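You operate a simulated robot arm through the tools that you are given. There is no shell and no other tool. Be economical: measure what you need, move in short steps, check, and stop when the job is done.

The job below is to be done with a simulated robot arm. You get a single attempt, and the scene is never put back.

## Task
Take the blue stick and put it on top of the thermometer. Then press the size gauge button to switch it on. Then take the bearing labelled "2" from the top of the trestle table and leave it on the table top. Do these in the order given.

The check looks at the end state, three seconds after you hand in, the way a careful person would. Anything else that was tipped, shoved, dropped, spilled or broken makes it a failure.

## Robot
A 7-joint arm with a two-finger parallel gripper on a trunk, on a base that drives. Base frame: it is fixed to the floor where the robot stands at the start and does not move with it; the origin is under the middle of the robot, x ahead of it, y to its left, z up; the surface under the hand at the start is at about z = 0.76. Lengths are in m, angles in degrees, forces in N, time in s.
With the tool pointing down near the work surface it reaches from about 0.26 to 0.6 m from the robot's upright axis, wherever it stands. Its first joint turns from -166.0 to 166.0 degrees. Places, roughly: bearing [-2.5, 1, 0.75]; size gauge button [0.4, -0.1, 0.8]; table top [0.6, 0.3, 0.8]; thermometer [1.5, 4.5, 0.25]. Payload 3.4 kg.
The tool frame sits at the grasp point between the pads (the TCP): z along the fingers, y along the line on which they close. The tips reach 0.03 m beyond it. Largest opening 0.094 m; finger width 0.028, thickness 0.01; the body of the gripper, 0.05 by 0.096 m, starts 0.055 m behind the TCP.
Orientation is told as [roll, pitch, yaw] about the base's x, y, z axes, in that order, counted from this pose: with the fingers straight down and closing along the base's y, the tool's x points along the base's -x, its y along +y and its z along -z.

## Interface
- The arm moves only by the tool servo_tool. Its argument "increments" is a list of rows, each a list of 6 numbers: the shift along the base's x, y, z in m, then the turn, a rotation vector about the base's x, y, z in degrees. In form: [[x, y, z, ax, ay, az], ...]. A call has 1 to 12 rows; each row is the pose to reach, as a shift and turn from the pose commanded when the call began. "claw" is the opening in per cent of the stroke, from 0 (shut) to 100 (fully open), set as the call begins (left out, the last holds). Rows are played at 5 a second. More than 0.05 m and 8.6 degrees between two rows, or a gripper value outside its range, and nothing of the call is played. A pose out of reach is approached as far as the arm can. The call stops where the force on the tool passes 40 N (or 10 N more than at its start, if that is more) or the arm is blocked; 0.2 s more then pass. The fingers move at their own pace (about 0.072 m/s each) and stop on an object; they squeeze with about 33 N. The grip force told is the motor's: it shows also when the fingers shut on nothing. Time passes only in rows, and 0.2 s behind the last, so rows that repeat a pose let the fingers close. It gives the time, the measured TCP pose, the force on the tool (base axes), the opening and the grip force at its end, in the units of the frame above (readings bear some noise), with the torque about the TCP (base axes, N m) and any sound that the robot's microphone picked up.
- Cameras (640 x 400 px; columns grow to the right, rows downward): "scene" is now at [-0.0047, 0.1193, 1.5198]; the picture's right is [-0.39, -0.92, 0.00], its down [-0.67, 0.28, -0.68] and it looks along [0.63, -0.27, -0.73] (base axes); focal length 289 px, centre (320, 200). "wrist" rides on the gripper at [0.076, 0.014, -0.103] in the tool frame; the picture's right is [-0.18, 0.98, 0.00], its down [-0.75, -0.14, -0.64] and it looks along [-0.63, -0.12, 0.77] (tool axes); focal length 243 px, centre (320, 200). There is no depth. A picture from a camera that has moved, and an enlarged one, comes with that camera's place and axes in the base frame and with its lens. The place of the scene camera against the robot may be out by one fixed shift of up to 0.025 m in any direction.
- grab_frame(camera): a new picture of that camera. No time passes.
- move_column(by): slides the trunk up (or, below 0, down) by that many m; the arm and the scene camera ride with it, the base frame stays. It gives what a move gives, with no picture.
- drive_base(legs): drives the robot by 1 to 6 legs, each [ahead, left, turn to the left] in m, m and degrees, along the robot's own axes; the way and the turn of a leg run together, so that a leg with both is an arc; at most 1.5 m and 180 degrees a leg. The arm and the cameras ride along, it lands a little off, and it stops where it bumps. It gives what a move gives.
- aim_head(pan, tilt): turns the head with the scene camera to pan (to the left, within 155 degrees either way) and tilt (down, from -29 to 69), counted from straight ahead of the robot. It gives what a move gives.
- inspect(camera, box): a new picture of the part [left, top, right, bottom] of that camera's present view, enlarged. No time passes.
- job_done(): hands the job in; it is judged then, once.

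Go step by step. Nothing tells you exact positions but the pictures and the camera data: compare them with the known pose of the tool, close in by small moves and look again before you grip or let go. The budget is 165 turns and 128 pictures, counting those below and the enlarged ones. Unless the task says otherwise, let go and move clear before handing in.

The tools are called by a JSON object that holds its "op" and its "data". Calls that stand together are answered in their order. servo_tool: Moves the arm, as the interface text tells. Its arguments: {"type":"object","properties":{"increments":{"type":"array"},"claw":{"type":"number"}},"required":["increments"]} The other tools are called the same way: move_column (by) slides the trunk up or down; drive_base (legs) drives the base; aim_head (pan, tilt) turns the head that bears the scene camera; grab_frame (camera) takes a picture; inspect (camera, box) takes an enlarged picture of a part of a camera's view; job_done () hands the job in.

At the start:

```text
time: 0.0
tcp_pos: [0.3808, 0.0129, 1.1187]
tcp_rot: [0.0, 0.1, 0.0]
ft_force: [0.9, -0.2, -0.2]
torque: [0.01, 0.0, 0.05]
gripper_width: 0.094
grip_force: 0.0
trunk travel left (down, up): [-0.175, 0.211]
robot x, y, heading: [0.0004, 0.0008, -0.0]
head pan, tilt: [-22.8, 46.8]
```

scene: 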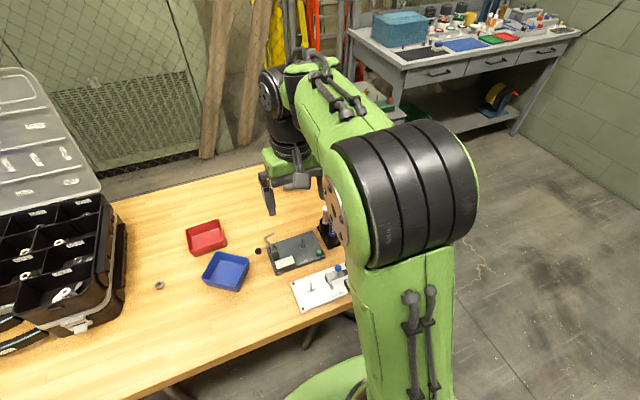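
wrist: 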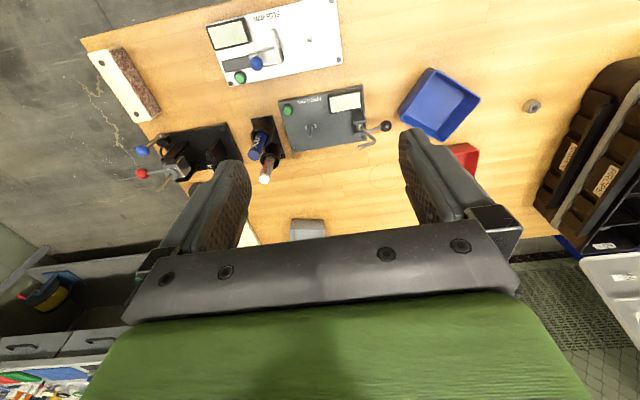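

The scene shows a wooden table with two gauge devices, bins, a black holder with sticks, and a toolbox. I'll look closer at the labels and the holder.

{"op": "inspect", "data": {"camera": "wrist", "box": [190, 0, 400, 190]}}

{"op": "inspect", "data": {"camera": "wrist", "box": [80, 40, 330, 200]}}

{"op": "inspect", "data": {"camera": "scene", "box": [150, 180, 370, 320]}}

```text
2.11 times, centred on (295, 95) of wrist
camera zoom: at [0.3045, 0.0278, 1.2198], right [0.18, 0.98, 0.0], down [0.75, -0.14, 0.64], along [0.63, -0.12, -0.77], focal length 511 px, centre (373, 421)
```

zoom: 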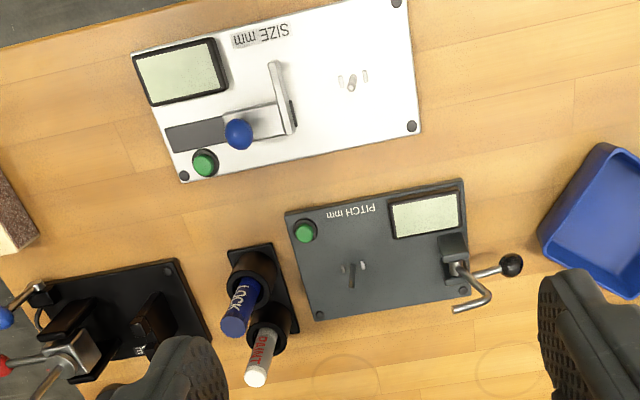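

```text
2.50 times, centred on (205, 120) of wrist
camera zoom: at [0.3045, 0.0278, 1.2198], right [0.18, 0.98, 0.0], down [0.75, -0.14, 0.64], along [0.63, -0.12, -0.77], focal length 606 px, centre (608, 400)
```

zoom: 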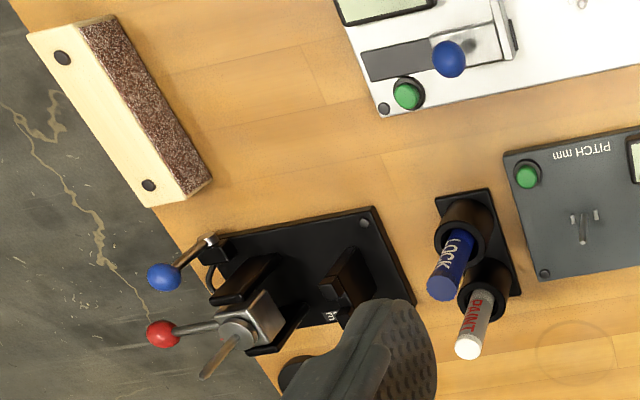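

```text
2.86 times, centred on (260, 250) of scene
camera zoom: at [-0.0047, 0.1193, 1.5198], right [-0.39, -0.92, 0.0], down [-0.67, 0.28, -0.68], along [0.63, -0.27, -0.73], focal length 825 px, centre (491, 57)
```

zoom: 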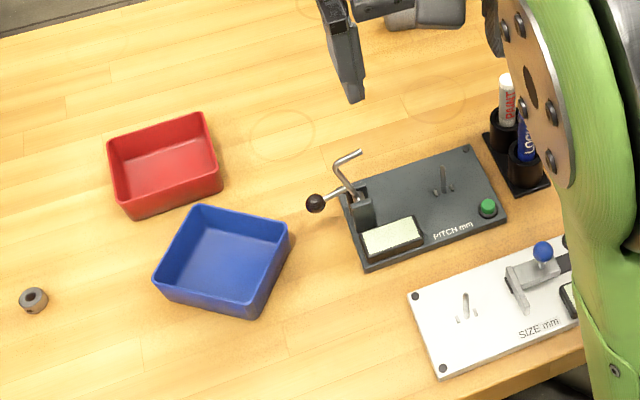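

The blue "LOCK" stick stands in a black holder, and the size gauge is the white device with a green button. Next I look around for the thermometer and the trestle table.

{"op": "aim_head", "data": {"pan": 72, "tilt": 15}}

{"op": "grab_frame", "data": {"camera": "scene"}}

{"op": "aim_head", "data": {"pan": 150, "tilt": 18}}

{"op": "grab_frame", "data": {"camera": "scene"}}

```text
time: 1.7
tcp_pos: [0.3804, 0.0133, 1.1186]
tcp_rot: [0.0, 0.0, 0.0]
ft_force: [0.4, 1.2, 0.0]
torque: [0.0, 0.02, 0.03]
gripper_width: 0.0943
grip_force: 0.0
trunk travel left (down, up): [-0.175, 0.211]
robot x, y, heading: [-0.001, -0.0026, 0.3]
head pan, tilt: [72.0, 15.0]
```

```text
122 pictures are left
camera scene: at [-0.0493, 0.2391, 1.5691], right [0.95, -0.31, 0.0], down [-0.08, -0.25, -0.97], along [0.3, 0.92, -0.26], focal length 289 px, centre (320, 200)
```

scene: 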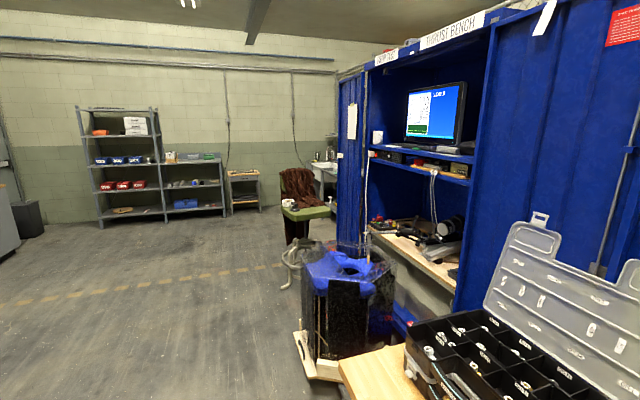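

```text
time: 3.2
tcp_pos: [0.3806, 0.013, 1.1192]
tcp_rot: [0.0, 0.0, 0.0]
ft_force: [-1.2, 0.3, 0.1]
torque: [0.0, 0.0, -0.06]
gripper_width: 0.094
grip_force: 0.1
trunk travel left (down, up): [-0.175, 0.211]
robot x, y, heading: [0.0031, -0.0022, 0.2]
head pan, tilt: [150.0, 18.0]
```

```text
121 pictures are left
camera scene: at [-0.1591, 0.197, 1.5643], right [0.5, 0.87, 0.0], down [0.27, -0.15, -0.95], along [-0.82, 0.48, -0.31], focal length 289 px, centre (320, 200)
```

scene: 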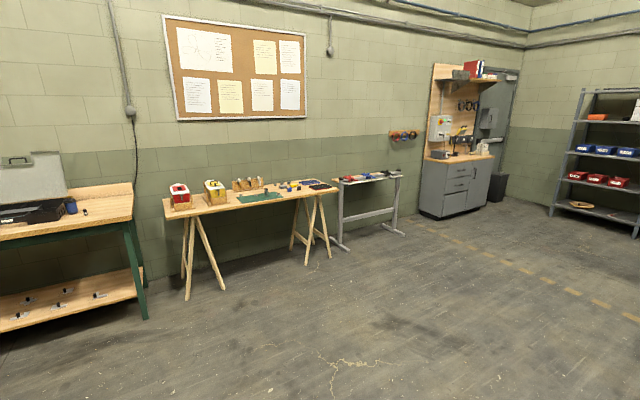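

The trestle table is behind; the thermometer should be near pixel (329,205) in the left view, next to the green box with a cloth. I zoom in.

{"op": "inspect", "data": {"camera": "scene", "box": [150, 160, 350, 260]}}

{"op": "aim_head", "data": {"pan": 72, "tilt": 20}}

{"op": "inspect", "data": {"camera": "scene", "box": [260, 120, 400, 220]}}

{"op": "inspect", "data": {"camera": "scene", "box": [60, 60, 260, 200]}}

```text
3.20 times, centred on (250, 210) of scene
camera zoom: at [-0.1591, 0.197, 1.5643], right [0.5, 0.87, 0.0], down [0.27, -0.15, -0.95], along [-0.82, 0.48, -0.31], focal length 924 px, centre (544, 168)
```

zoom: 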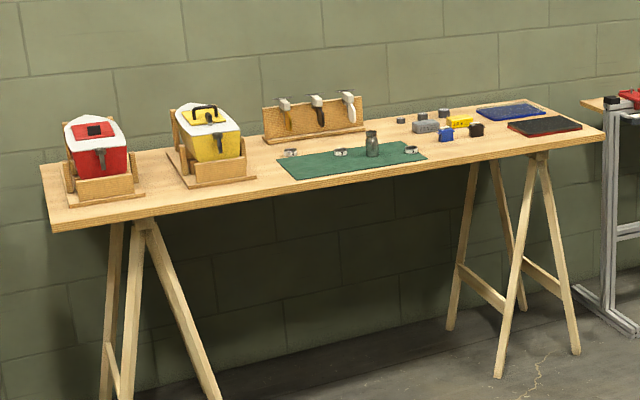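

```text
time: 4.7
tcp_pos: [0.3808, 0.0123, 1.1178]
tcp_rot: [0.0, 0.0, 0.0]
ft_force: [-0.3, 0.0, -0.6]
torque: [0.01, 0.01, 0.01]
gripper_width: 0.0939
grip_force: 0.0
trunk travel left (down, up): [-0.175, 0.211]
robot x, y, heading: [0.0023, -0.0011, 0.2]
head pan, tilt: [72.0, 20.0]
```

```text
4.00 times, centred on (330, 170) of scene
camera zoom: at [-0.0496, 0.2389, 1.561], right [0.95, -0.31, 0.0], down [-0.11, -0.33, -0.94], along [0.29, 0.89, -0.34], focal length 1155 px, centre (280, 320)
```

zoom: 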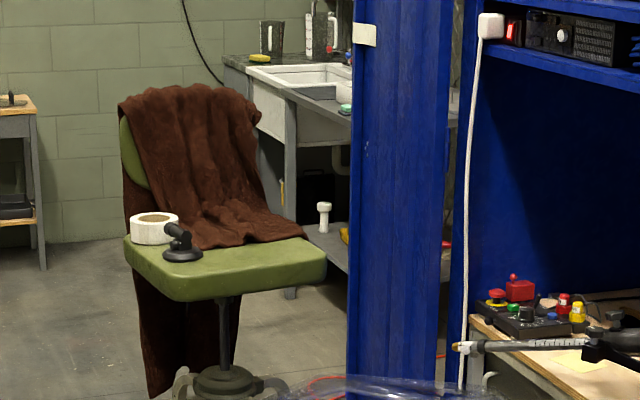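

```text
2.86 times, centred on (160, 130) of scene
camera zoom: at [-0.0496, 0.2389, 1.561], right [0.95, -0.31, 0.0], down [-0.11, -0.33, -0.94], along [0.29, 0.89, -0.34], focal length 825 px, centre (777, 400)
```

zoom: 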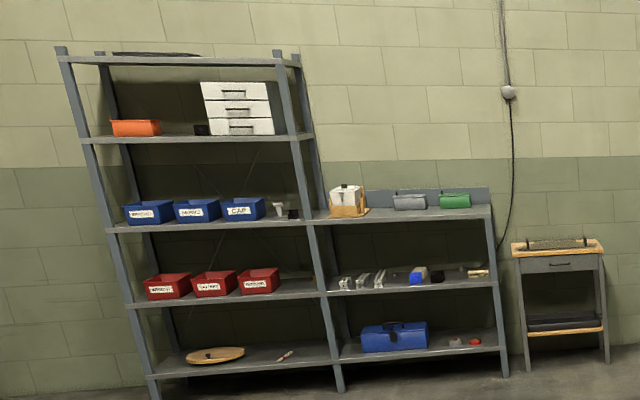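

The blue stick's top appears near (0.48, -0.12, 0.865), with the white stick about 4 cm further in x. I move above it and look again with the wrist camera.

{"op": "servo_tool", "data": {"increments": [[0.02, -0.027, -0.02, 0, 0, 0], [0.04, -0.054, -0.04, 0, 0, 0], [0.06, -0.08, -0.06, 0, 0, 0], [0.08, -0.107, -0.08, 0, 0, 0], [0.097, -0.133, -0.11, 0, 0, 0], [0.097, -0.133, -0.11, 0, 0, 0]], "claw": 100}}

{"op": "grab_frame", "data": {"camera": "wrist"}}

{"op": "aim_head", "data": {"pan": -22.8, "tilt": 46.8}}

{"op": "grab_frame", "data": {"camera": "scene"}}

```text
time: 6.1
tcp_pos: [0.4777, -0.1197, 1.0084]
tcp_rot: [0.0, 0.0, 0.0]
ft_force: [-0.5, 0.3, 0.0]
torque: [0.03, 0.0, -0.03]
gripper_width: 0.094
grip_force: 0.0
trunk travel left (down, up): [-0.175, 0.211]
robot x, y, heading: [0.0019, 0.004, -0.2]
head pan, tilt: [72.0, 20.0]
```

```text
117 pictures are left
camera wrist: at [0.4011, -0.1057, 1.1092], right [0.18, 0.98, 0.0], down [0.75, -0.14, 0.64], along [0.63, -0.12, -0.77], focal length 243 px, centre (320, 200)
```

wrist: 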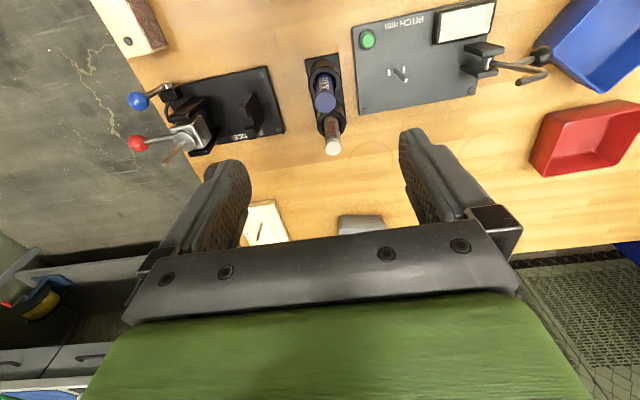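

```text
time: 7.8
tcp_pos: [0.4777, -0.1208, 1.0078]
tcp_rot: [0.0, -0.1, 0.1]
ft_force: [-0.6, -0.2, -0.1]
torque: [-0.04, -0.02, 0.04]
gripper_width: 0.0939
grip_force: 0.0
trunk travel left (down, up): [-0.175, 0.211]
robot x, y, heading: [-0.0006, 0.0004, 0.0]
head pan, tilt: [-22.8, 46.8]
```

```text
116 pictures are left
camera scene: at [-0.0046, 0.1193, 1.5198], right [-0.39, -0.92, 0.0], down [-0.67, 0.28, -0.68], along [0.63, -0.26, -0.73], focal length 289 px, centre (320, 200)
```

scene: 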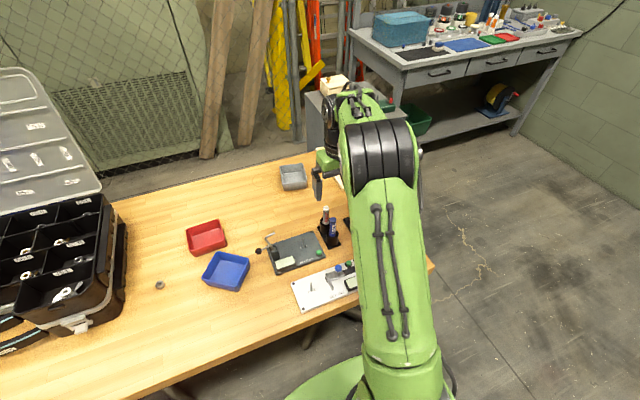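

{"op": "inspect", "data": {"camera": "wrist", "box": [280, 40, 380, 165]}}

{"op": "inspect", "data": {"camera": "scene", "box": [280, 180, 380, 310]}}

```text
3.20 times, centred on (330, 102) of wrist
camera zoom: at [0.4013, -0.1057, 1.1092], right [0.18, 0.98, 0.0], down [0.75, -0.14, 0.64], along [0.63, -0.12, -0.77], focal length 776 px, centre (288, 512)
```

zoom: 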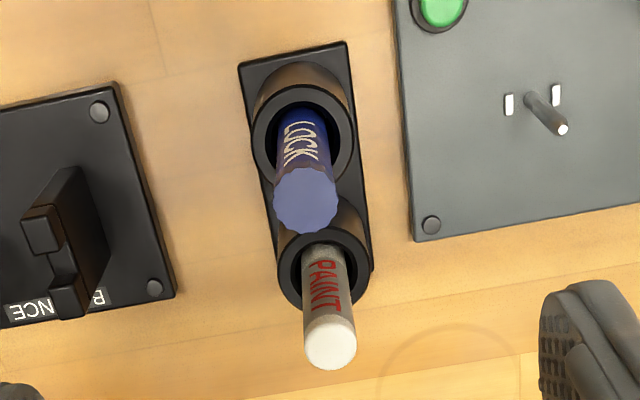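

```text
3.08 times, centred on (330, 245) of scene
camera zoom: at [-0.0046, 0.1193, 1.5198], right [-0.39, -0.92, 0.0], down [-0.67, 0.28, -0.68], along [0.63, -0.26, -0.73], focal length 888 px, centre (289, 62)
```

zoom: 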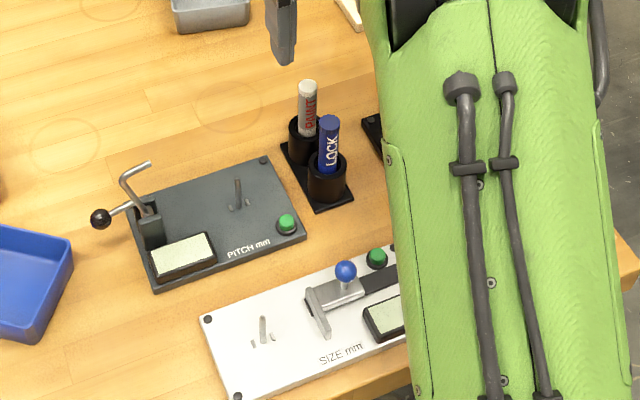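

Triangulating both wrist views puts the blue stick's top at about (0.479, -0.115, 0.871), with a diameter of about 2 cm. I narrow the opening and descend around it.

{"op": "servo_tool", "data": {"increments": [[0.001, 0.005, -0.03, 0, 0, 0], [0.001, 0.005, -0.06, 0, 0, 0], [0.001, 0.005, -0.09, 0, 0, 0], [0.001, 0.005, -0.11, 0, 0, 0]], "claw": 55}}

{"op": "grab_frame", "data": {"camera": "wrist"}}

```text
time: 8.8
tcp_pos: [0.4778, -0.1142, 0.8978]
tcp_rot: [0.0, 0.0, 0.0]
ft_force: [-0.8, 0.1, -0.6]
torque: [-0.03, 0.0, -0.02]
gripper_width: 0.0519
grip_force: 0.0
trunk travel left (down, up): [-0.175, 0.211]
robot x, y, heading: [0.0016, -0.0007, 0.1]
head pan, tilt: [-22.8, 46.8]
```

```text
113 pictures are left
camera wrist: at [0.4019, -0.1, 0.9998], right [0.18, 0.98, 0.0], down [0.75, -0.14, 0.64], along [0.63, -0.12, -0.77], focal length 243 px, centre (320, 200)
```

wrist: 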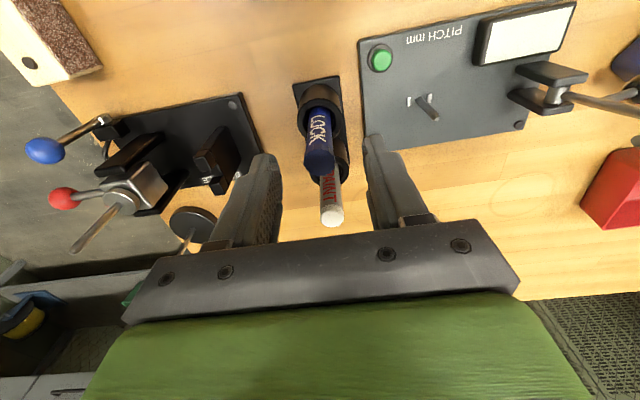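

The stick is centred between the fingers. I go down to TCP z ≈ 0.845 and close.

{"op": "servo_tool", "data": {"increments": [[0, 0, -0.03, 0, 0, 0], [0, 0, -0.053, 0, 0, 0]]}}

{"op": "servo_tool", "data": {"increments": [[0, 0, 0, 0, 0, 0], [0, 0, 0, 0, 0, 0], [0, 0, 0, 0, 0, 0]], "claw": 0}}

{"op": "servo_tool", "data": {"increments": [[0, 0, 0.03, 0, 0, 0], [0, 0, 0.06, 0, 0, 0], [0, 0, 0.09, 0, 0, 0], [0, 0, 0.12, 0, 0, 0], [0, 0, 0.15, 0, 0, 0]]}}

{"op": "grab_frame", "data": {"camera": "wrist"}}

{"op": "grab_frame", "data": {"camera": "scene"}}

```text
time: 9.4
tcp_pos: [0.4815, -0.1159, 0.8459]
tcp_rot: [0.0, 0.0, 0.0]
ft_force: [-0.2, -0.1, 0.7]
torque: [0.03, 0.02, -0.03]
gripper_width: 0.0517
grip_force: 0.0
trunk travel left (down, up): [-0.175, 0.211]
robot x, y, heading: [0.0043, -0.0028, 0.0]
head pan, tilt: [-22.8, 46.8]
```

```text
time: 10.2
tcp_pos: [0.4806, -0.1152, 0.8456]
tcp_rot: [0.0, 0.0, 0.0]
ft_force: [-0.8, 0.0, 0.2]
torque: [0.0, 0.01, 0.0]
gripper_width: 0.0168
grip_force: 32.7
trunk travel left (down, up): [-0.175, 0.211]
robot x, y, heading: [-0.0023, 0.0007, -0.1]
head pan, tilt: [-22.8, 46.8]
```

```text
time: 11.4
tcp_pos: [0.4784, -0.1152, 0.9963]
tcp_rot: [0.0, 0.0, 0.1]
ft_force: [0.5, -0.1, -0.7]
torque: [-0.01, -0.03, -0.02]
gripper_width: 0.0167
grip_force: 32.7
trunk travel left (down, up): [-0.175, 0.211]
robot x, y, heading: [0.0008, 0.0019, 0.1]
head pan, tilt: [-22.8, 46.8]
```

```text
112 pictures are left
camera wrist: at [0.4005, -0.0992, 1.0983], right [0.18, 0.98, 0.0], down [0.75, -0.14, 0.64], along [0.63, -0.12, -0.77], focal length 243 px, centre (320, 200)
```

wrist: 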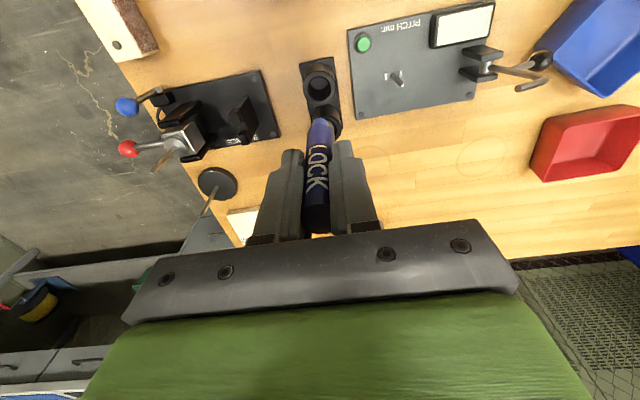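

```text
111 pictures are left
camera scene: at [-0.0051, 0.1194, 1.5198], right [-0.39, -0.92, 0.0], down [-0.67, 0.28, -0.68], along [0.63, -0.27, -0.73], focal length 289 px, centre (320, 200)
```

scene: 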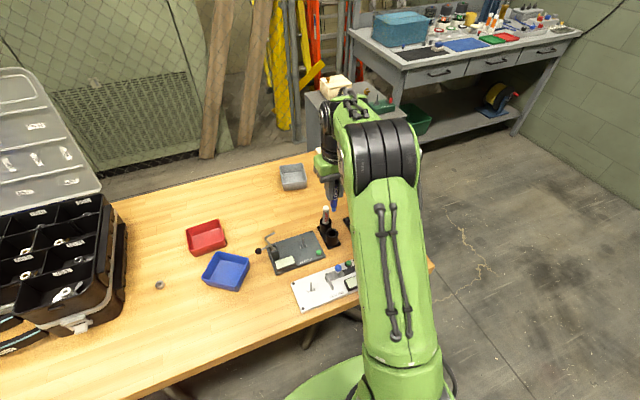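

The stick is held at its upper half. I pull the arm in, then back away from the table.

{"op": "servo_tool", "data": {"increments": [[-0.02, 0.02, 0.03, 0, 0, 0], [-0.04, 0.045, 0.06, 0, 0, 0], [-0.06, 0.07, 0.09, 0, 0, 0], [-0.09, 0.09, 0.11, 0, 0, 0], [-0.11, 0.115, 0.12, 0, 0, 0]]}}

{"op": "aim_head", "data": {"pan": -150, "tilt": 40}}

{"op": "grab_frame", "data": {"camera": "scene"}}

```text
time: 12.6
tcp_pos: [0.3693, -0.0003, 1.1149]
tcp_rot: [-0.1, 0.0, -0.1]
ft_force: [-0.2, 0.2, -0.2]
torque: [-0.02, -0.01, -0.01]
gripper_width: 0.0167
grip_force: 32.7
trunk travel left (down, up): [-0.175, 0.211]
robot x, y, heading: [-0.0026, 0.0015, -0.1]
head pan, tilt: [-22.8, 46.8]
```

```text
time: 14.7
tcp_pos: [0.3716, -0.0009, 1.1146]
tcp_rot: [0.0, 0.1, 0.0]
ft_force: [-0.6, -0.1, -0.5]
torque: [0.0, -0.01, 0.01]
gripper_width: 0.0171
grip_force: 33.0
trunk travel left (down, up): [-0.175, 0.211]
robot x, y, heading: [0.0013, -0.0009, 0.0]
head pan, tilt: [-150.0, 40.0]
```

```text
110 pictures are left
camera scene: at [-0.1519, 0.1077, 1.5296], right [-0.5, 0.87, 0.0], down [0.56, 0.32, -0.77], along [-0.66, -0.38, -0.64], focal length 289 px, centre (320, 200)
```

scene: 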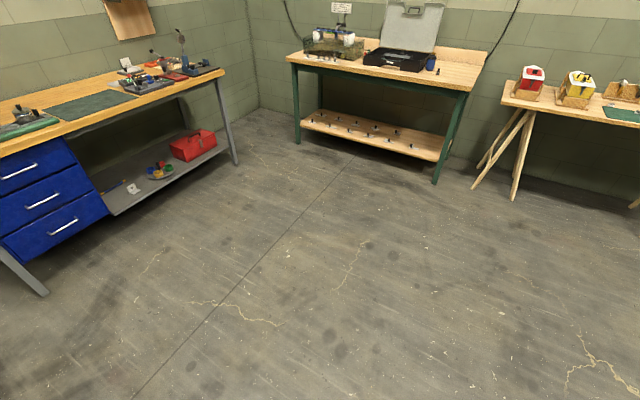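

Floor behind is clear. I drive back 0.5, turn left, and go ahead along the open floor, then look at the stool and sink.

{"op": "drive_base", "data": {"legs": [[-0.5, 0, 0], [0, 0, 90], [1.4, 0, 0], [1.0, 0, 0]]}}

{"op": "aim_head", "data": {"pan": -40, "tilt": 25}}

{"op": "grab_frame", "data": {"camera": "scene"}}

```text
time: 32.8
tcp_pos: [-0.5054, 2.7591, 1.1153]
tcp_rot: [0.0, 0.0, 90.4]
ft_force: [0.4, 0.3, -0.4]
torque: [-0.02, 0.02, 0.0]
gripper_width: 0.0166
grip_force: 32.8
trunk travel left (down, up): [-0.175, 0.211]
robot x, y, heading: [-0.5049, 2.3882, 90.6]
head pan, tilt: [-150.0, 40.0]
```

```text
time: 34.7
tcp_pos: [-0.5075, 2.7581, 1.1161]
tcp_rot: [0.0, 0.0, 90.6]
ft_force: [-0.5, 0.1, -0.6]
torque: [0.03, -0.06, -0.04]
gripper_width: 0.0165
grip_force: 33.3
trunk travel left (down, up): [-0.175, 0.211]
robot x, y, heading: [-0.5038, 2.385, 90.6]
head pan, tilt: [-40.0, 25.0]
```

```text
109 pictures are left
camera scene: at [-0.615, 2.3964, 1.5529], right [0.77, -0.64, 0.0], down [-0.27, -0.33, -0.91], along [0.58, 0.7, -0.42], focal length 289 px, centre (320, 200)
```

scene: 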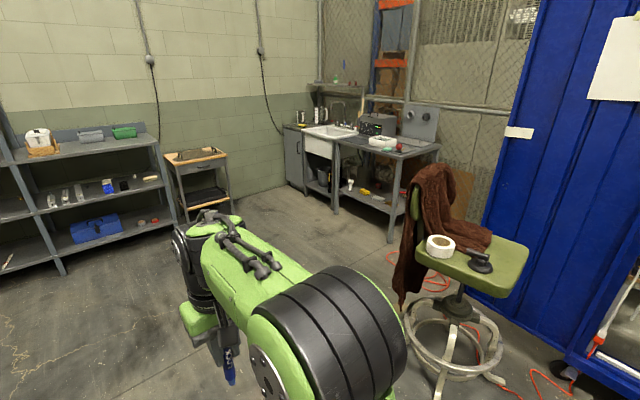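

{"op": "inspect", "data": {"camera": "scene", "box": [280, 80, 460, 240]}}

{"op": "inspect", "data": {"camera": "scene", "box": [330, 160, 410, 220]}}

```text
2.50 times, centred on (370, 160) of scene
camera zoom: at [-0.615, 2.3964, 1.5529], right [0.77, -0.64, 0.0], down [-0.27, -0.33, -0.91], along [0.58, 0.7, -0.42], focal length 722 px, centre (195, 300)
```

zoom: 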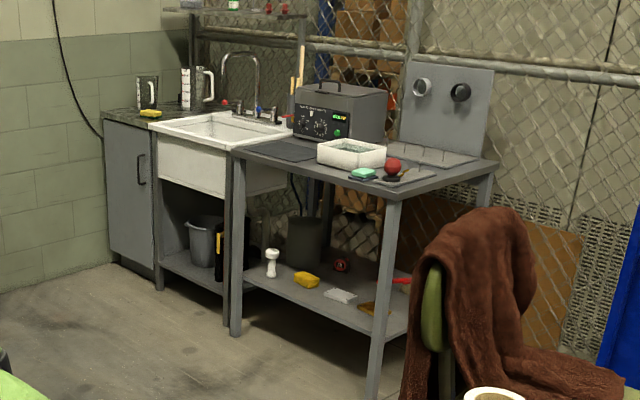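

```text
6.67 times, centred on (370, 190) of scene
camera zoom: at [-0.615, 2.3964, 1.5529], right [0.77, -0.64, 0.0], down [-0.27, -0.33, -0.91], along [0.58, 0.7, -0.42], focal length 1924 px, centre (-13, 267)
```

zoom: 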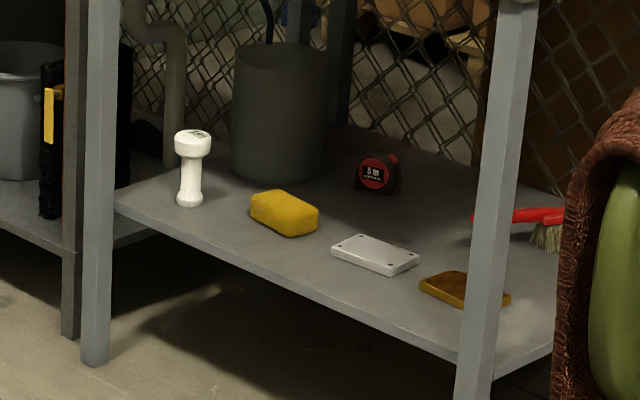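

The table beside the sink has a lower shelf with a white dumbbell-shaped object (likely the thermometer), a sponge, plates and a tape measure. I drive round past the stool to face that table along +x and look closely.

{"op": "drive_base", "data": {"legs": [[1.4, 0, 0], [0.5, 0, 0], [0, 0, -90], [0.9, 0, 0]]}}

{"op": "aim_head", "data": {"pan": 0, "tilt": 38}}

{"op": "grab_frame", "data": {"camera": "scene"}}

{"op": "grab_frame", "data": {"camera": "wrist"}}

```text
time: 52.6
tcp_pos: [0.7604, 4.21, 1.1136]
tcp_rot: [0.0, -0.1, -3.9]
ft_force: [0.0, 0.7, -1.0]
torque: [0.0, 0.01, 0.01]
gripper_width: 0.0167
grip_force: 33.4
trunk travel left (down, up): [-0.175, 0.211]
robot x, y, heading: [0.3915, 4.2387, -4.0]
head pan, tilt: [-40.0, 25.0]
```

```text
time: 53.7
tcp_pos: [0.7611, 4.2097, 1.1146]
tcp_rot: [-0.1, -0.1, -4.0]
ft_force: [0.2, -1.2, -1.0]
torque: [0.0, -0.01, 0.04]
gripper_width: 0.0168
grip_force: 33.0
trunk travel left (down, up): [-0.175, 0.211]
robot x, y, heading: [0.3891, 4.2375, -4.1]
head pan, tilt: [0.0, 38.0]
```

```text
106 pictures are left
camera scene: at [0.4097, 4.3844, 1.5326], right [-0.07, -1.0, 0.0], down [-0.61, 0.04, -0.79], along [0.79, -0.06, -0.62], focal length 289 px, centre (320, 200)
```

scene: 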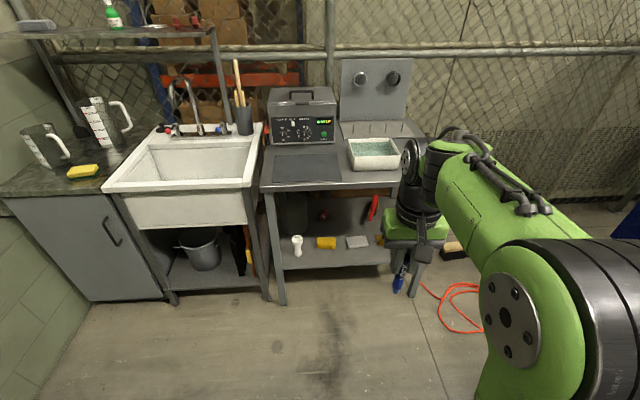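

```text
105 pictures are left
camera wrist: at [0.6851, 4.2298, 1.2162], right [0.25, 0.97, 0.0], down [0.74, -0.19, 0.64], along [0.62, -0.16, -0.77], focal length 243 px, centre (320, 200)
```

wrist: 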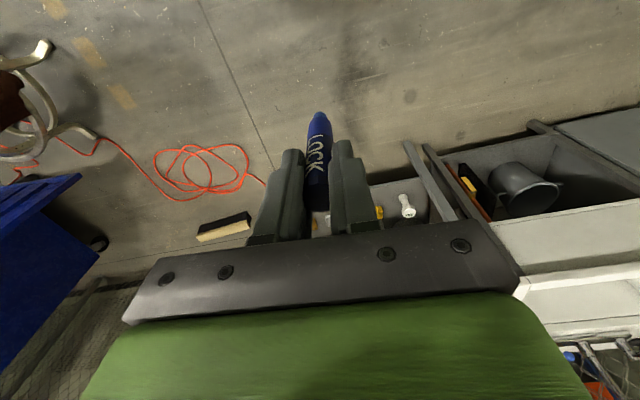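

{"op": "inspect", "data": {"camera": "scene", "box": [260, 210, 400, 300]}}

{"op": "inspect", "data": {"camera": "wrist", "box": [365, 170, 445, 230]}}

{"op": "inspect", "data": {"camera": "scene", "box": [250, 70, 430, 190]}}

```text
4.44 times, centred on (330, 255) of scene
camera zoom: at [0.4097, 4.3844, 1.5326], right [-0.07, -1.0, 0.0], down [-0.61, 0.04, -0.79], along [0.79, -0.06, -0.62], focal length 1283 px, centre (276, -44)
```

zoom: 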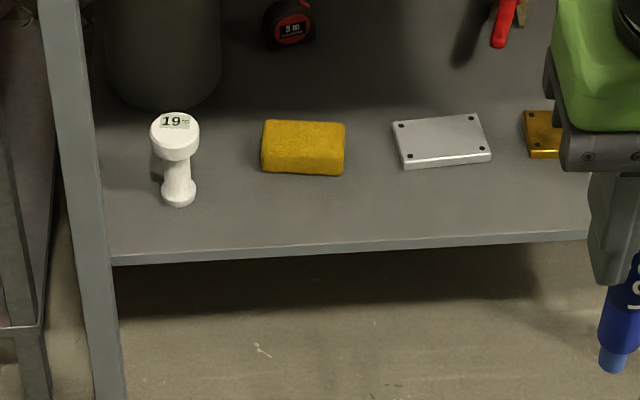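

```text
6.67 times, centred on (405, 200) of wrist
camera zoom: at [0.6851, 4.2298, 1.2162], right [0.25, 0.97, 0.0], down [0.74, -0.19, 0.64], along [0.62, -0.16, -0.77], focal length 1618 px, centre (-247, 200)
```

zoom: 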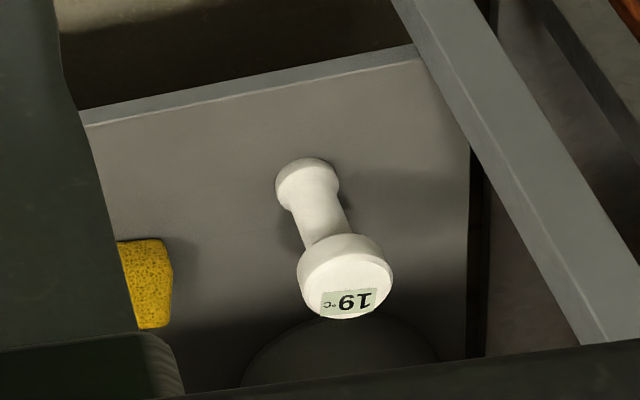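

```text
3.33 times, centred on (340, 130) of scene
camera zoom: at [0.4097, 4.3844, 1.5326], right [-0.07, -1.0, 0.0], down [-0.61, 0.04, -0.79], along [0.79, -0.06, -0.62], focal length 962 px, centre (253, 433)
```

zoom: 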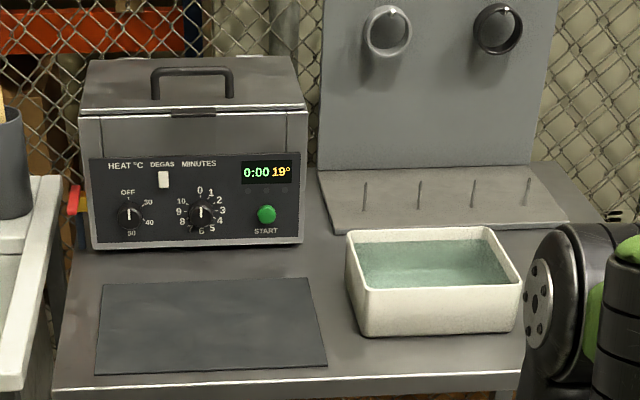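

This is the thermometer: white, standing, with a flat round top reading 19 °C. I look at the ends of the held stick to choose how to set it down.

{"op": "inspect", "data": {"camera": "wrist", "box": [280, 100, 380, 240]}}

{"op": "inspect", "data": {"camera": "scene", "box": [370, 220, 450, 300]}}

```text
2.86 times, centred on (330, 170) of wrist
camera zoom: at [0.6851, 4.2298, 1.2162], right [0.25, 0.97, 0.0], down [0.74, -0.19, 0.64], along [0.62, -0.16, -0.77], focal length 693 px, centre (291, 286)
```

zoom: 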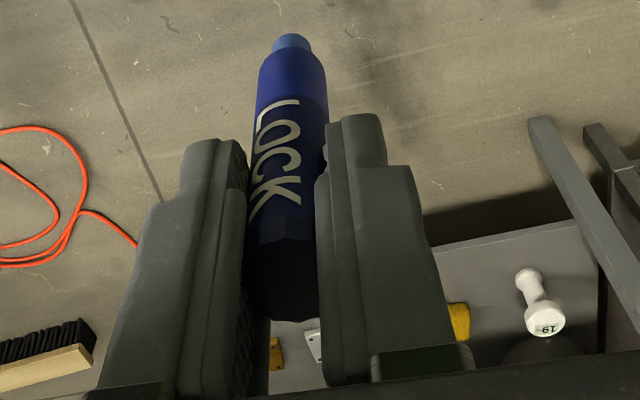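

```text
5.00 times, centred on (410, 260) of scene
camera zoom: at [0.4097, 4.3844, 1.5326], right [-0.07, -1.0, 0.0], down [-0.61, 0.04, -0.79], along [0.79, -0.06, -0.62], focal length 1443 px, centre (-130, -100)
```

zoom: 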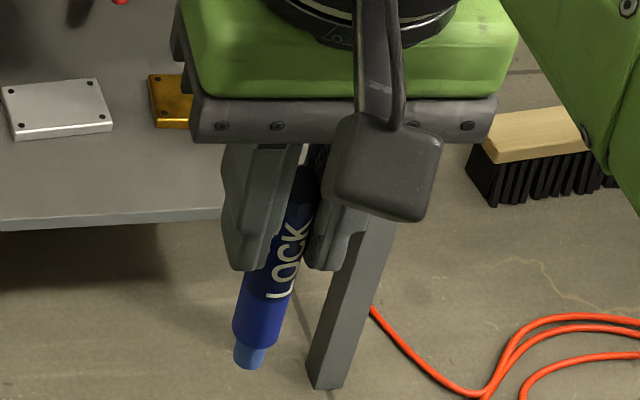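

The stick's nozzle end points down, and its wide flat end is up in the hand. The table above blocks a vertical hand, so I'll lay the stick on the table top near the front edge and regrip it across. That way a horizontal hand can stand it wide-end-down on the thermometer, whose top is near (1.46, 4.42, 0.465). First I drive nearer.

{"op": "drive_base", "data": {"legs": [[0.4, 0.1, 4]]}}

{"op": "grab_frame", "data": {"camera": "scene"}}

{"op": "grab_frame", "data": {"camera": "wrist"}}

```text
time: 56.2
tcp_pos: [1.1646, 4.3157, 1.1142]
tcp_rot: [0.1, 0.2, -0.5]
ft_force: [0.4, 0.1, -0.7]
torque: [0.01, 0.02, -0.02]
gripper_width: 0.0167
grip_force: 33.0
trunk travel left (down, up): [-0.175, 0.211]
robot x, y, heading: [0.7991, 4.3214, -0.3]
head pan, tilt: [0.0, 38.0]
```

```text
99 pictures are left
camera scene: at [0.804, 4.4696, 1.5325], right [-0.01, -1.0, 0.0], down [-0.62, 0.01, -0.79], along [0.79, -0.01, -0.62], focal length 289 px, centre (320, 200)
```

scene: 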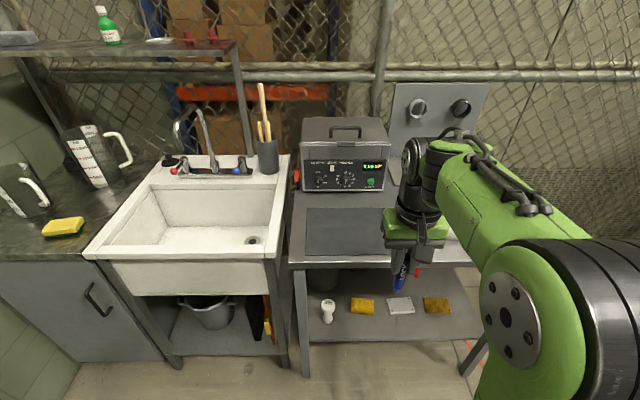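

```text
98 pictures are left
camera wrist: at [1.0883, 4.3309, 1.216], right [0.19, 0.98, 0.0], down [0.75, -0.15, 0.64], along [0.63, -0.12, -0.77], focal length 243 px, centre (320, 200)
```

wrist: 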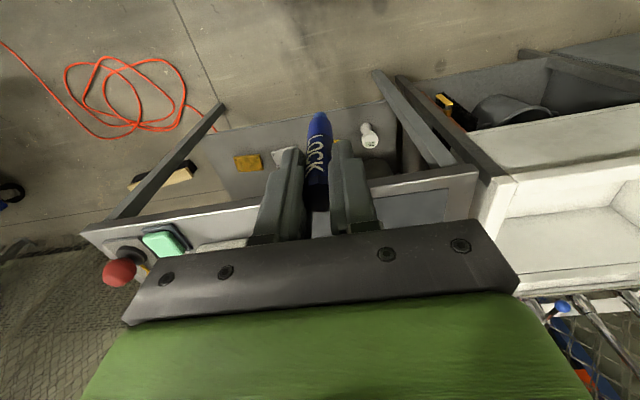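

{"op": "inspect", "data": {"camera": "scene", "box": [280, 240, 440, 350]}}

{"op": "inspect", "data": {"camera": "wrist", "box": [330, 90, 490, 230]}}

```text
3.64 times, centred on (360, 295) of scene
camera zoom: at [0.804, 4.4696, 1.5325], right [-0.01, -1.0, 0.0], down [-0.62, 0.01, -0.79], along [0.79, -0.01, -0.62], focal length 1050 px, centre (174, -146)
```

zoom: 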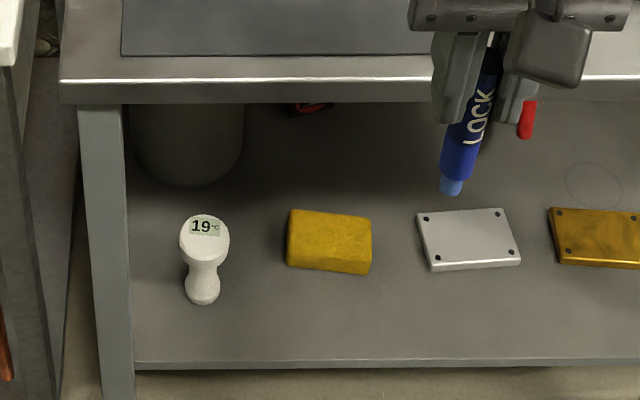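

```text
2.86 times, centred on (410, 160) of wrist
camera zoom: at [1.0883, 4.3309, 1.216], right [0.19, 0.98, 0.0], down [0.75, -0.15, 0.64], along [0.63, -0.12, -0.77], focal length 693 px, centre (63, 314)
```

zoom: 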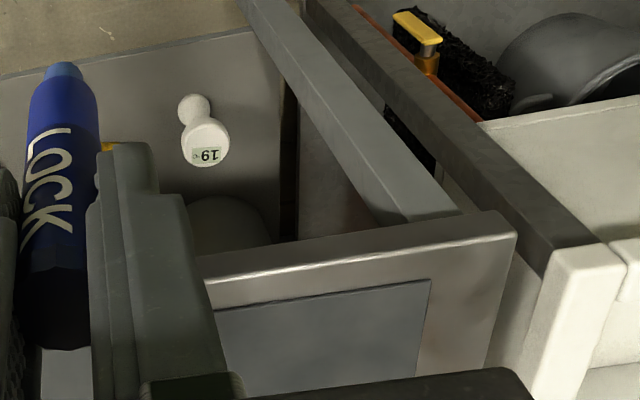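

Thermometer top is now estimated at (1.517, 4.43, 0.40), table top z≈0.79 with the front edge at x≈1.42. I move a little closer and pitch the hand forward to near-horizontal, clear of the table.

{"op": "drive_base", "data": {"legs": [[0.08, 0, 0.4]]}}

{"op": "servo_tool", "data": {"increments": [[0.0, 0.01, 0, 0, -8, 0], [0.01, 0.02, 0, 0, -16, 0], [0.02, 0.03, -0.01, 0, -24, 0], [0.03, 0.04, -0.02, 0, -32, 0], [0.04, 0.05, -0.03, 0, -40, 0], [0.05, 0.06, -0.04, 0, -48, 0], [0.06, 0.07, -0.06, 0, -56, 0], [0.07, 0.08, -0.08, 0, -64, 0], [0.08, 0.09, -0.1, 0, -72, 0], [0.1, 0.1, -0.12, 0, -80, 0], [0.12, 0.11, -0.15, 0, -84, 0], [0.12, 0.11, -0.15, 0, -84, 0]]}}

{"op": "grab_frame", "data": {"camera": "scene"}}

{"op": "grab_frame", "data": {"camera": "wrist"}}

```text
time: 57.2
tcp_pos: [1.2437, 4.3192, 1.1141]
tcp_rot: [-0.1, 0.1, -0.1]
ft_force: [-0.3, -0.1, -0.1]
torque: [0.0, 0.0, 0.04]
gripper_width: 0.0166
grip_force: 33.1
trunk travel left (down, up): [-0.175, 0.211]
robot x, y, heading: [0.8693, 4.3218, -0.1]
head pan, tilt: [0.0, 38.0]
```

```text
time: 59.9
tcp_pos: [1.364, 4.4293, 0.9646]
tcp_rot: [0.5, -84.1, -0.4]
ft_force: [-0.9, 0.8, 1.3]
torque: [0.01, -0.1, 0.01]
gripper_width: 0.0164
grip_force: 33.4
trunk travel left (down, up): [-0.175, 0.211]
robot x, y, heading: [0.8703, 4.3221, -0.0]
head pan, tilt: [0.0, 38.0]
```

```text
95 pictures are left
camera scene: at [0.8789, 4.4694, 1.5326], right [0.0, -1.0, 0.0], down [-0.62, 0.0, -0.79], along [0.79, 0.0, -0.62], focal length 289 px, centre (320, 200)
```

scene: 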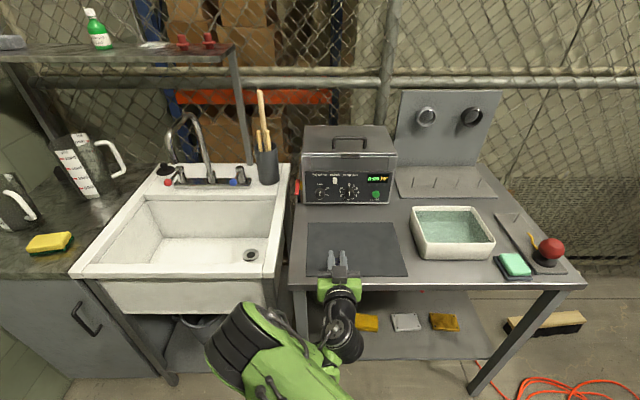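

```text
94 pictures are left
camera wrist: at [1.2547, 4.4432, 0.8983], right [0.02, 0.98, 0.18], down [-0.56, -0.14, 0.82], along [0.83, -0.12, 0.55], focal length 243 px, centre (320, 200)
```

wrist: 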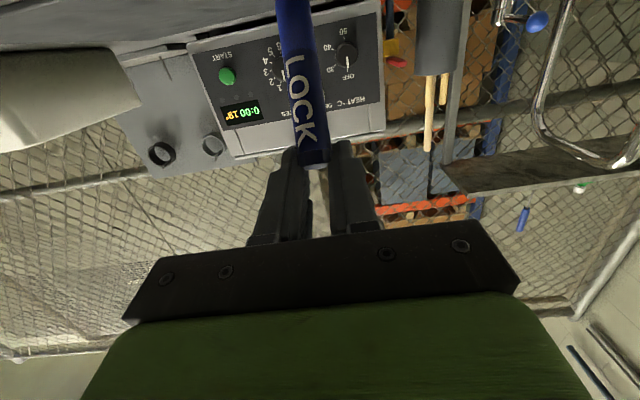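

The hand is now near-horizontal over the mat. I move forward to x≈1.46 and lower to just above the surface.

{"op": "servo_tool", "data": {"increments": [[0.04, 0, -0.02, 0, 0, 0], [0.07, 0, -0.05, 0, 0, 0], [0.096, 0, -0.08, 0, 0, 0], [0.096, 0, -0.11, 0, 0, 0], [0.096, 0, -0.13, 0, 0, 0], [0.096, 0, -0.13, 0, 0, 0]]}}

{"op": "inspect", "data": {"camera": "scene", "box": [280, 210, 420, 320]}}

{"op": "grab_frame", "data": {"camera": "wrist"}}

```text
time: 60.2
tcp_pos: [1.3922, 4.4273, 0.9631]
tcp_rot: [-8.6, -85.5, 8.3]
ft_force: [-4.5, -1.4, 18.2]
torque: [-0.14, -0.68, -0.08]
gripper_width: 0.0164
grip_force: 32.6
trunk travel left (down, up): [-0.175, 0.211]
robot x, y, heading: [0.8697, 4.3218, 0.2]
head pan, tilt: [0.0, 38.0]
stopped in row 1: the force on the tool passed its limit at 53 N (the readings are from after the stop); the commanded pose is now the measured one
```

```text
3.64 times, centred on (350, 265) of scene
camera zoom: at [0.8768, 4.4687, 1.5328], right [0.0, -1.0, 0.0], down [-0.61, 0.0, -0.79], along [0.79, 0.0, -0.61], focal length 1050 px, centre (211, -36)
```

zoom: 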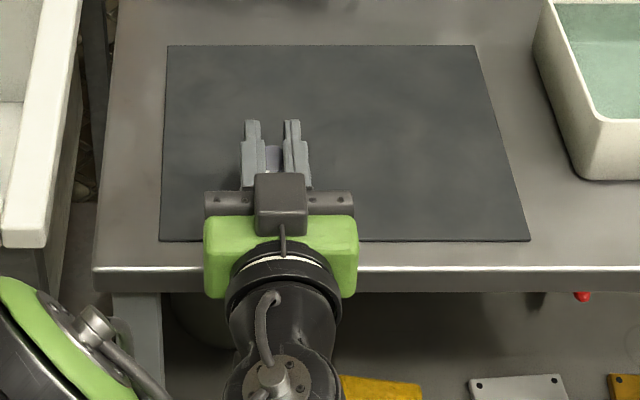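

```text
92 pictures are left
camera wrist: at [1.2834, 4.4406, 0.8935], right [0.02, 0.98, 0.17], down [-0.58, -0.13, 0.8], along [0.81, -0.11, 0.57], focal length 243 px, centre (320, 200)
```

wrist: 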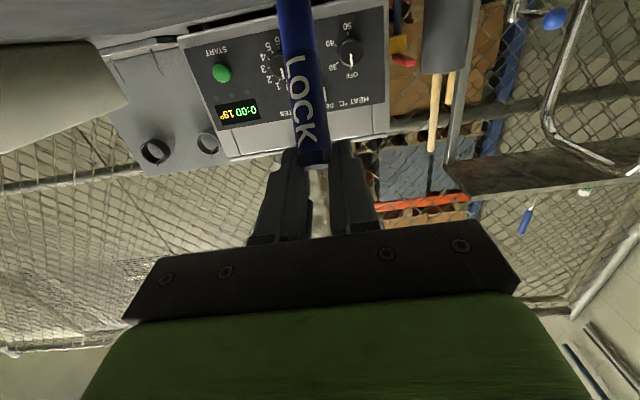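

The move stopped early with an upward force on the tool, so something is touching. I look before moving again.

{"op": "grab_frame", "data": {"camera": "scene"}}

{"op": "inspect", "data": {"camera": "wrist", "box": [180, 0, 460, 260]}}

{"op": "servo_tool", "data": {"increments": [[-0.005, 0, 0.02, 0, 0, 0], [-0.01, 0, 0.03, 0, 0, 0]]}}

```text
91 pictures are left
camera scene: at [0.8768, 4.4687, 1.5328], right [0.0, -1.0, 0.0], down [-0.61, 0.0, -0.79], along [0.79, 0.0, -0.61], focal length 289 px, centre (320, 200)
```

scene: 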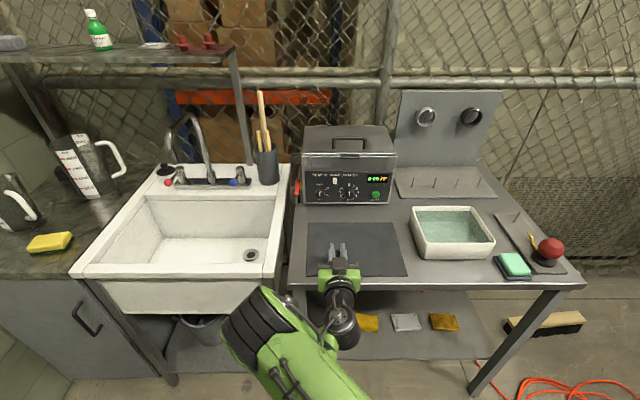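

```text
1.54 times, centred on (320, 130) of wrist
camera zoom: at [1.2834, 4.4406, 0.8935], right [0.02, 0.98, 0.17], down [-0.58, -0.13, 0.8], along [0.81, -0.11, 0.57], focal length 373 px, centre (320, 308)
```

zoom: 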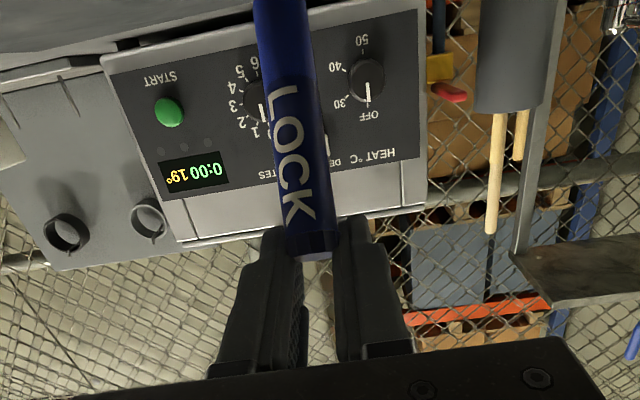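

```text
time: 60.8
tcp_pos: [1.3816, 4.4285, 0.987]
tcp_rot: [-4.5, -84.9, 4.6]
ft_force: [0.0, -0.5, 0.7]
torque: [-0.02, 0.04, -0.01]
gripper_width: 0.0166
grip_force: 32.7
trunk travel left (down, up): [-0.175, 0.211]
robot x, y, heading: [0.8723, 4.3168, -0.0]
head pan, tilt: [0.0, 38.0]
```

Free again after raising. A re-triangulation from the START button puts this table top nearer z≈0.88, edge x≈1.35. I probe slowly to find what touches.

{"op": "servo_tool", "data": {"increments": [[0.003, 0, 0, 0, 0, 0], [0.006, 0, 0, 0, 0, 0], [0.01, 0, 0, 0, 0, 0], [0.01, 0, -0.005, 0, 0, 0], [0.01, 0, -0.01, 0, 0, 0], [0.01, 0, -0.015, 0, 0, 0], [0.01, 0, -0.02, 0, 0, 0], [0.01, 0, -0.025, 0, 0, 0]]}}

{"op": "grab_frame", "data": {"camera": "wrist"}}

```text
time: 62.6
tcp_pos: [1.3919, 4.4274, 0.9629]
tcp_rot: [-4.5, -84.9, 4.5]
ft_force: [0.8, -0.1, 0.2]
torque: [-0.01, -0.01, -0.01]
gripper_width: 0.0167
grip_force: 33.0
trunk travel left (down, up): [-0.175, 0.211]
robot x, y, heading: [0.8659, 4.3201, 0.1]
head pan, tilt: [0.0, 38.0]
```

```text
89 pictures are left
camera wrist: at [1.2829, 4.4419, 0.8955], right [0.02, 0.98, 0.18], down [-0.57, -0.14, 0.81], along [0.82, -0.11, 0.56], focal length 243 px, centre (320, 200)
```

wrist: 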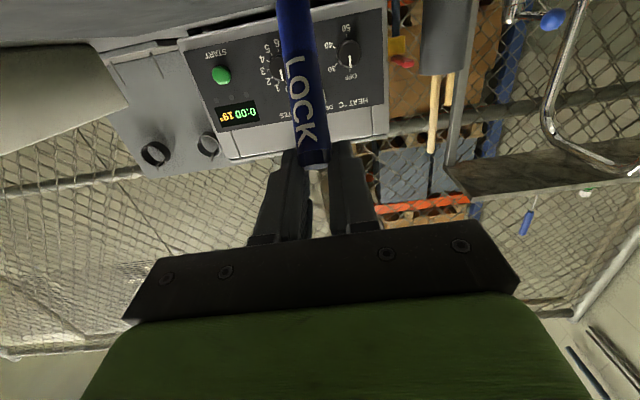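

No contact this time: the earlier trip was from a too-brisk move. I continue down slowly in small steps.

{"op": "servo_tool", "data": {"increments": [[0.002, 0, -0.006, 0, 0, 0], [0.004, 0, -0.012, 0, 0, 0], [0.006, 0, -0.018, 0, 0, 0], [0.008, 0, -0.024, 0, 0, 0], [0.01, 0, -0.03, 0, 0, 0], [0.01, 0, -0.036, 0, 0, 0], [0.01, 0, -0.042, 0, 0, 0], [0.01, 0, -0.048, 0, 0, 0]]}}

{"op": "inspect", "data": {"camera": "scene", "box": [280, 210, 420, 320]}}

{"op": "grab_frame", "data": {"camera": "wrist"}}

```text
time: 63.2
tcp_pos: [1.3964, 4.4281, 0.9604]
tcp_rot: [-13.7, -86.2, 13.6]
ft_force: [-1.5, 0.1, 15.4]
torque: [-0.07, -0.76, 0.02]
gripper_width: 0.0166
grip_force: 33.3
trunk travel left (down, up): [-0.175, 0.211]
robot x, y, heading: [0.8723, 4.3178, 0.1]
head pan, tilt: [0.0, 38.0]
stopped in row 3: the force on the tool passed its limit at 44 N (the readings are from after the stop); the commanded pose is now the measured one
```

```text
3.64 times, centred on (350, 265) of scene
camera zoom: at [0.8765, 4.4692, 1.5327], right [0.0, -1.0, 0.0], down [-0.61, 0.0, -0.79], along [0.79, 0.0, -0.61], focal length 1050 px, centre (211, -36)
```

zoom: 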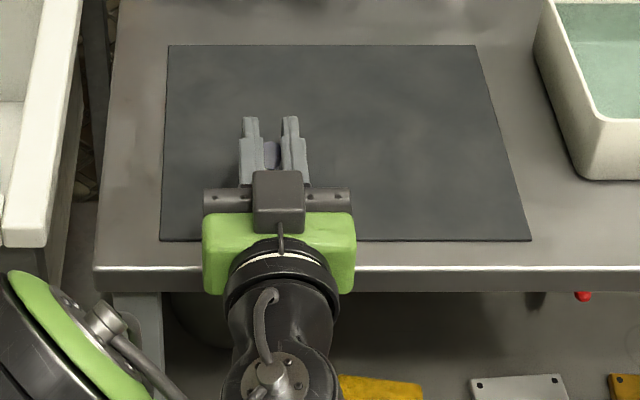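

```text
87 pictures are left
camera wrist: at [1.2883, 4.4417, 0.8904], right [0.01, 0.99, 0.17], down [-0.59, -0.13, 0.8], along [0.81, -0.11, 0.58], focal length 243 px, centre (320, 200)
```

wrist: 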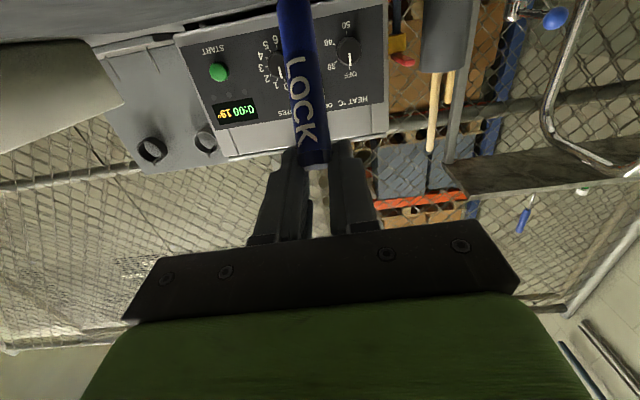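

The touch seems to involve the arm's elbow near the sink front rather than the stick. I raise, then shift the base back and right for more room.

{"op": "servo_tool", "data": {"increments": [[-0.005, 0, 0.015, 0, 0, 0], [-0.01, 0, 0.03, 0, 0, 0], [-0.01, 0, 0.045, 0, 0, 0], [-0.01, 0, 0.06, 0, 0, 0]]}}

{"op": "drive_base", "data": {"legs": [[-0.17, 0, 0], [0, -0.15, 0]]}}

{"op": "grab_frame", "data": {"camera": "scene"}}

```text
time: 64.2
tcp_pos: [1.3866, 4.4262, 1.0199]
tcp_rot: [-9.9, -85.6, 10.0]
ft_force: [0.0, -1.4, -0.5]
torque: [-0.03, -0.01, 0.0]
gripper_width: 0.0162
grip_force: 32.6
trunk travel left (down, up): [-0.175, 0.211]
robot x, y, heading: [0.8725, 4.32, -0.1]
head pan, tilt: [0.0, 38.0]
```

```text
time: 66.6
tcp_pos: [1.2234, 4.2736, 1.0205]
tcp_rot: [-9.2, -85.6, 8.7]
ft_force: [0.5, 0.2, 0.4]
torque: [0.0, 0.01, 0.02]
gripper_width: 0.0166
grip_force: 33.1
trunk travel left (down, up): [-0.175, 0.211]
robot x, y, heading: [0.7066, 4.1662, -0.6]
head pan, tilt: [0.0, 38.0]
```

```text
86 pictures are left
camera scene: at [0.7163, 4.3195, 1.5328], right [-0.01, -1.0, 0.0], down [-0.62, 0.01, -0.79], along [0.79, -0.01, -0.62], focal length 289 px, centre (320, 200)
```

scene: 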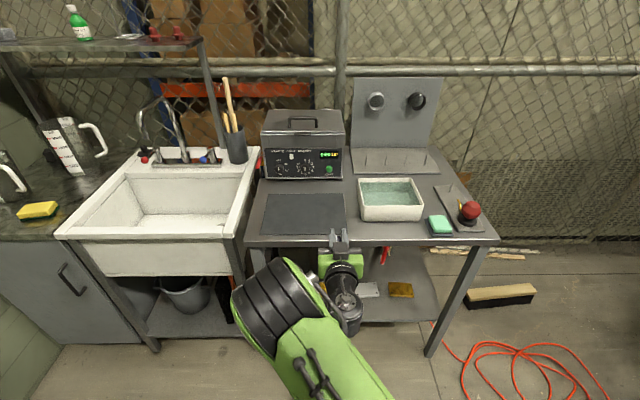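

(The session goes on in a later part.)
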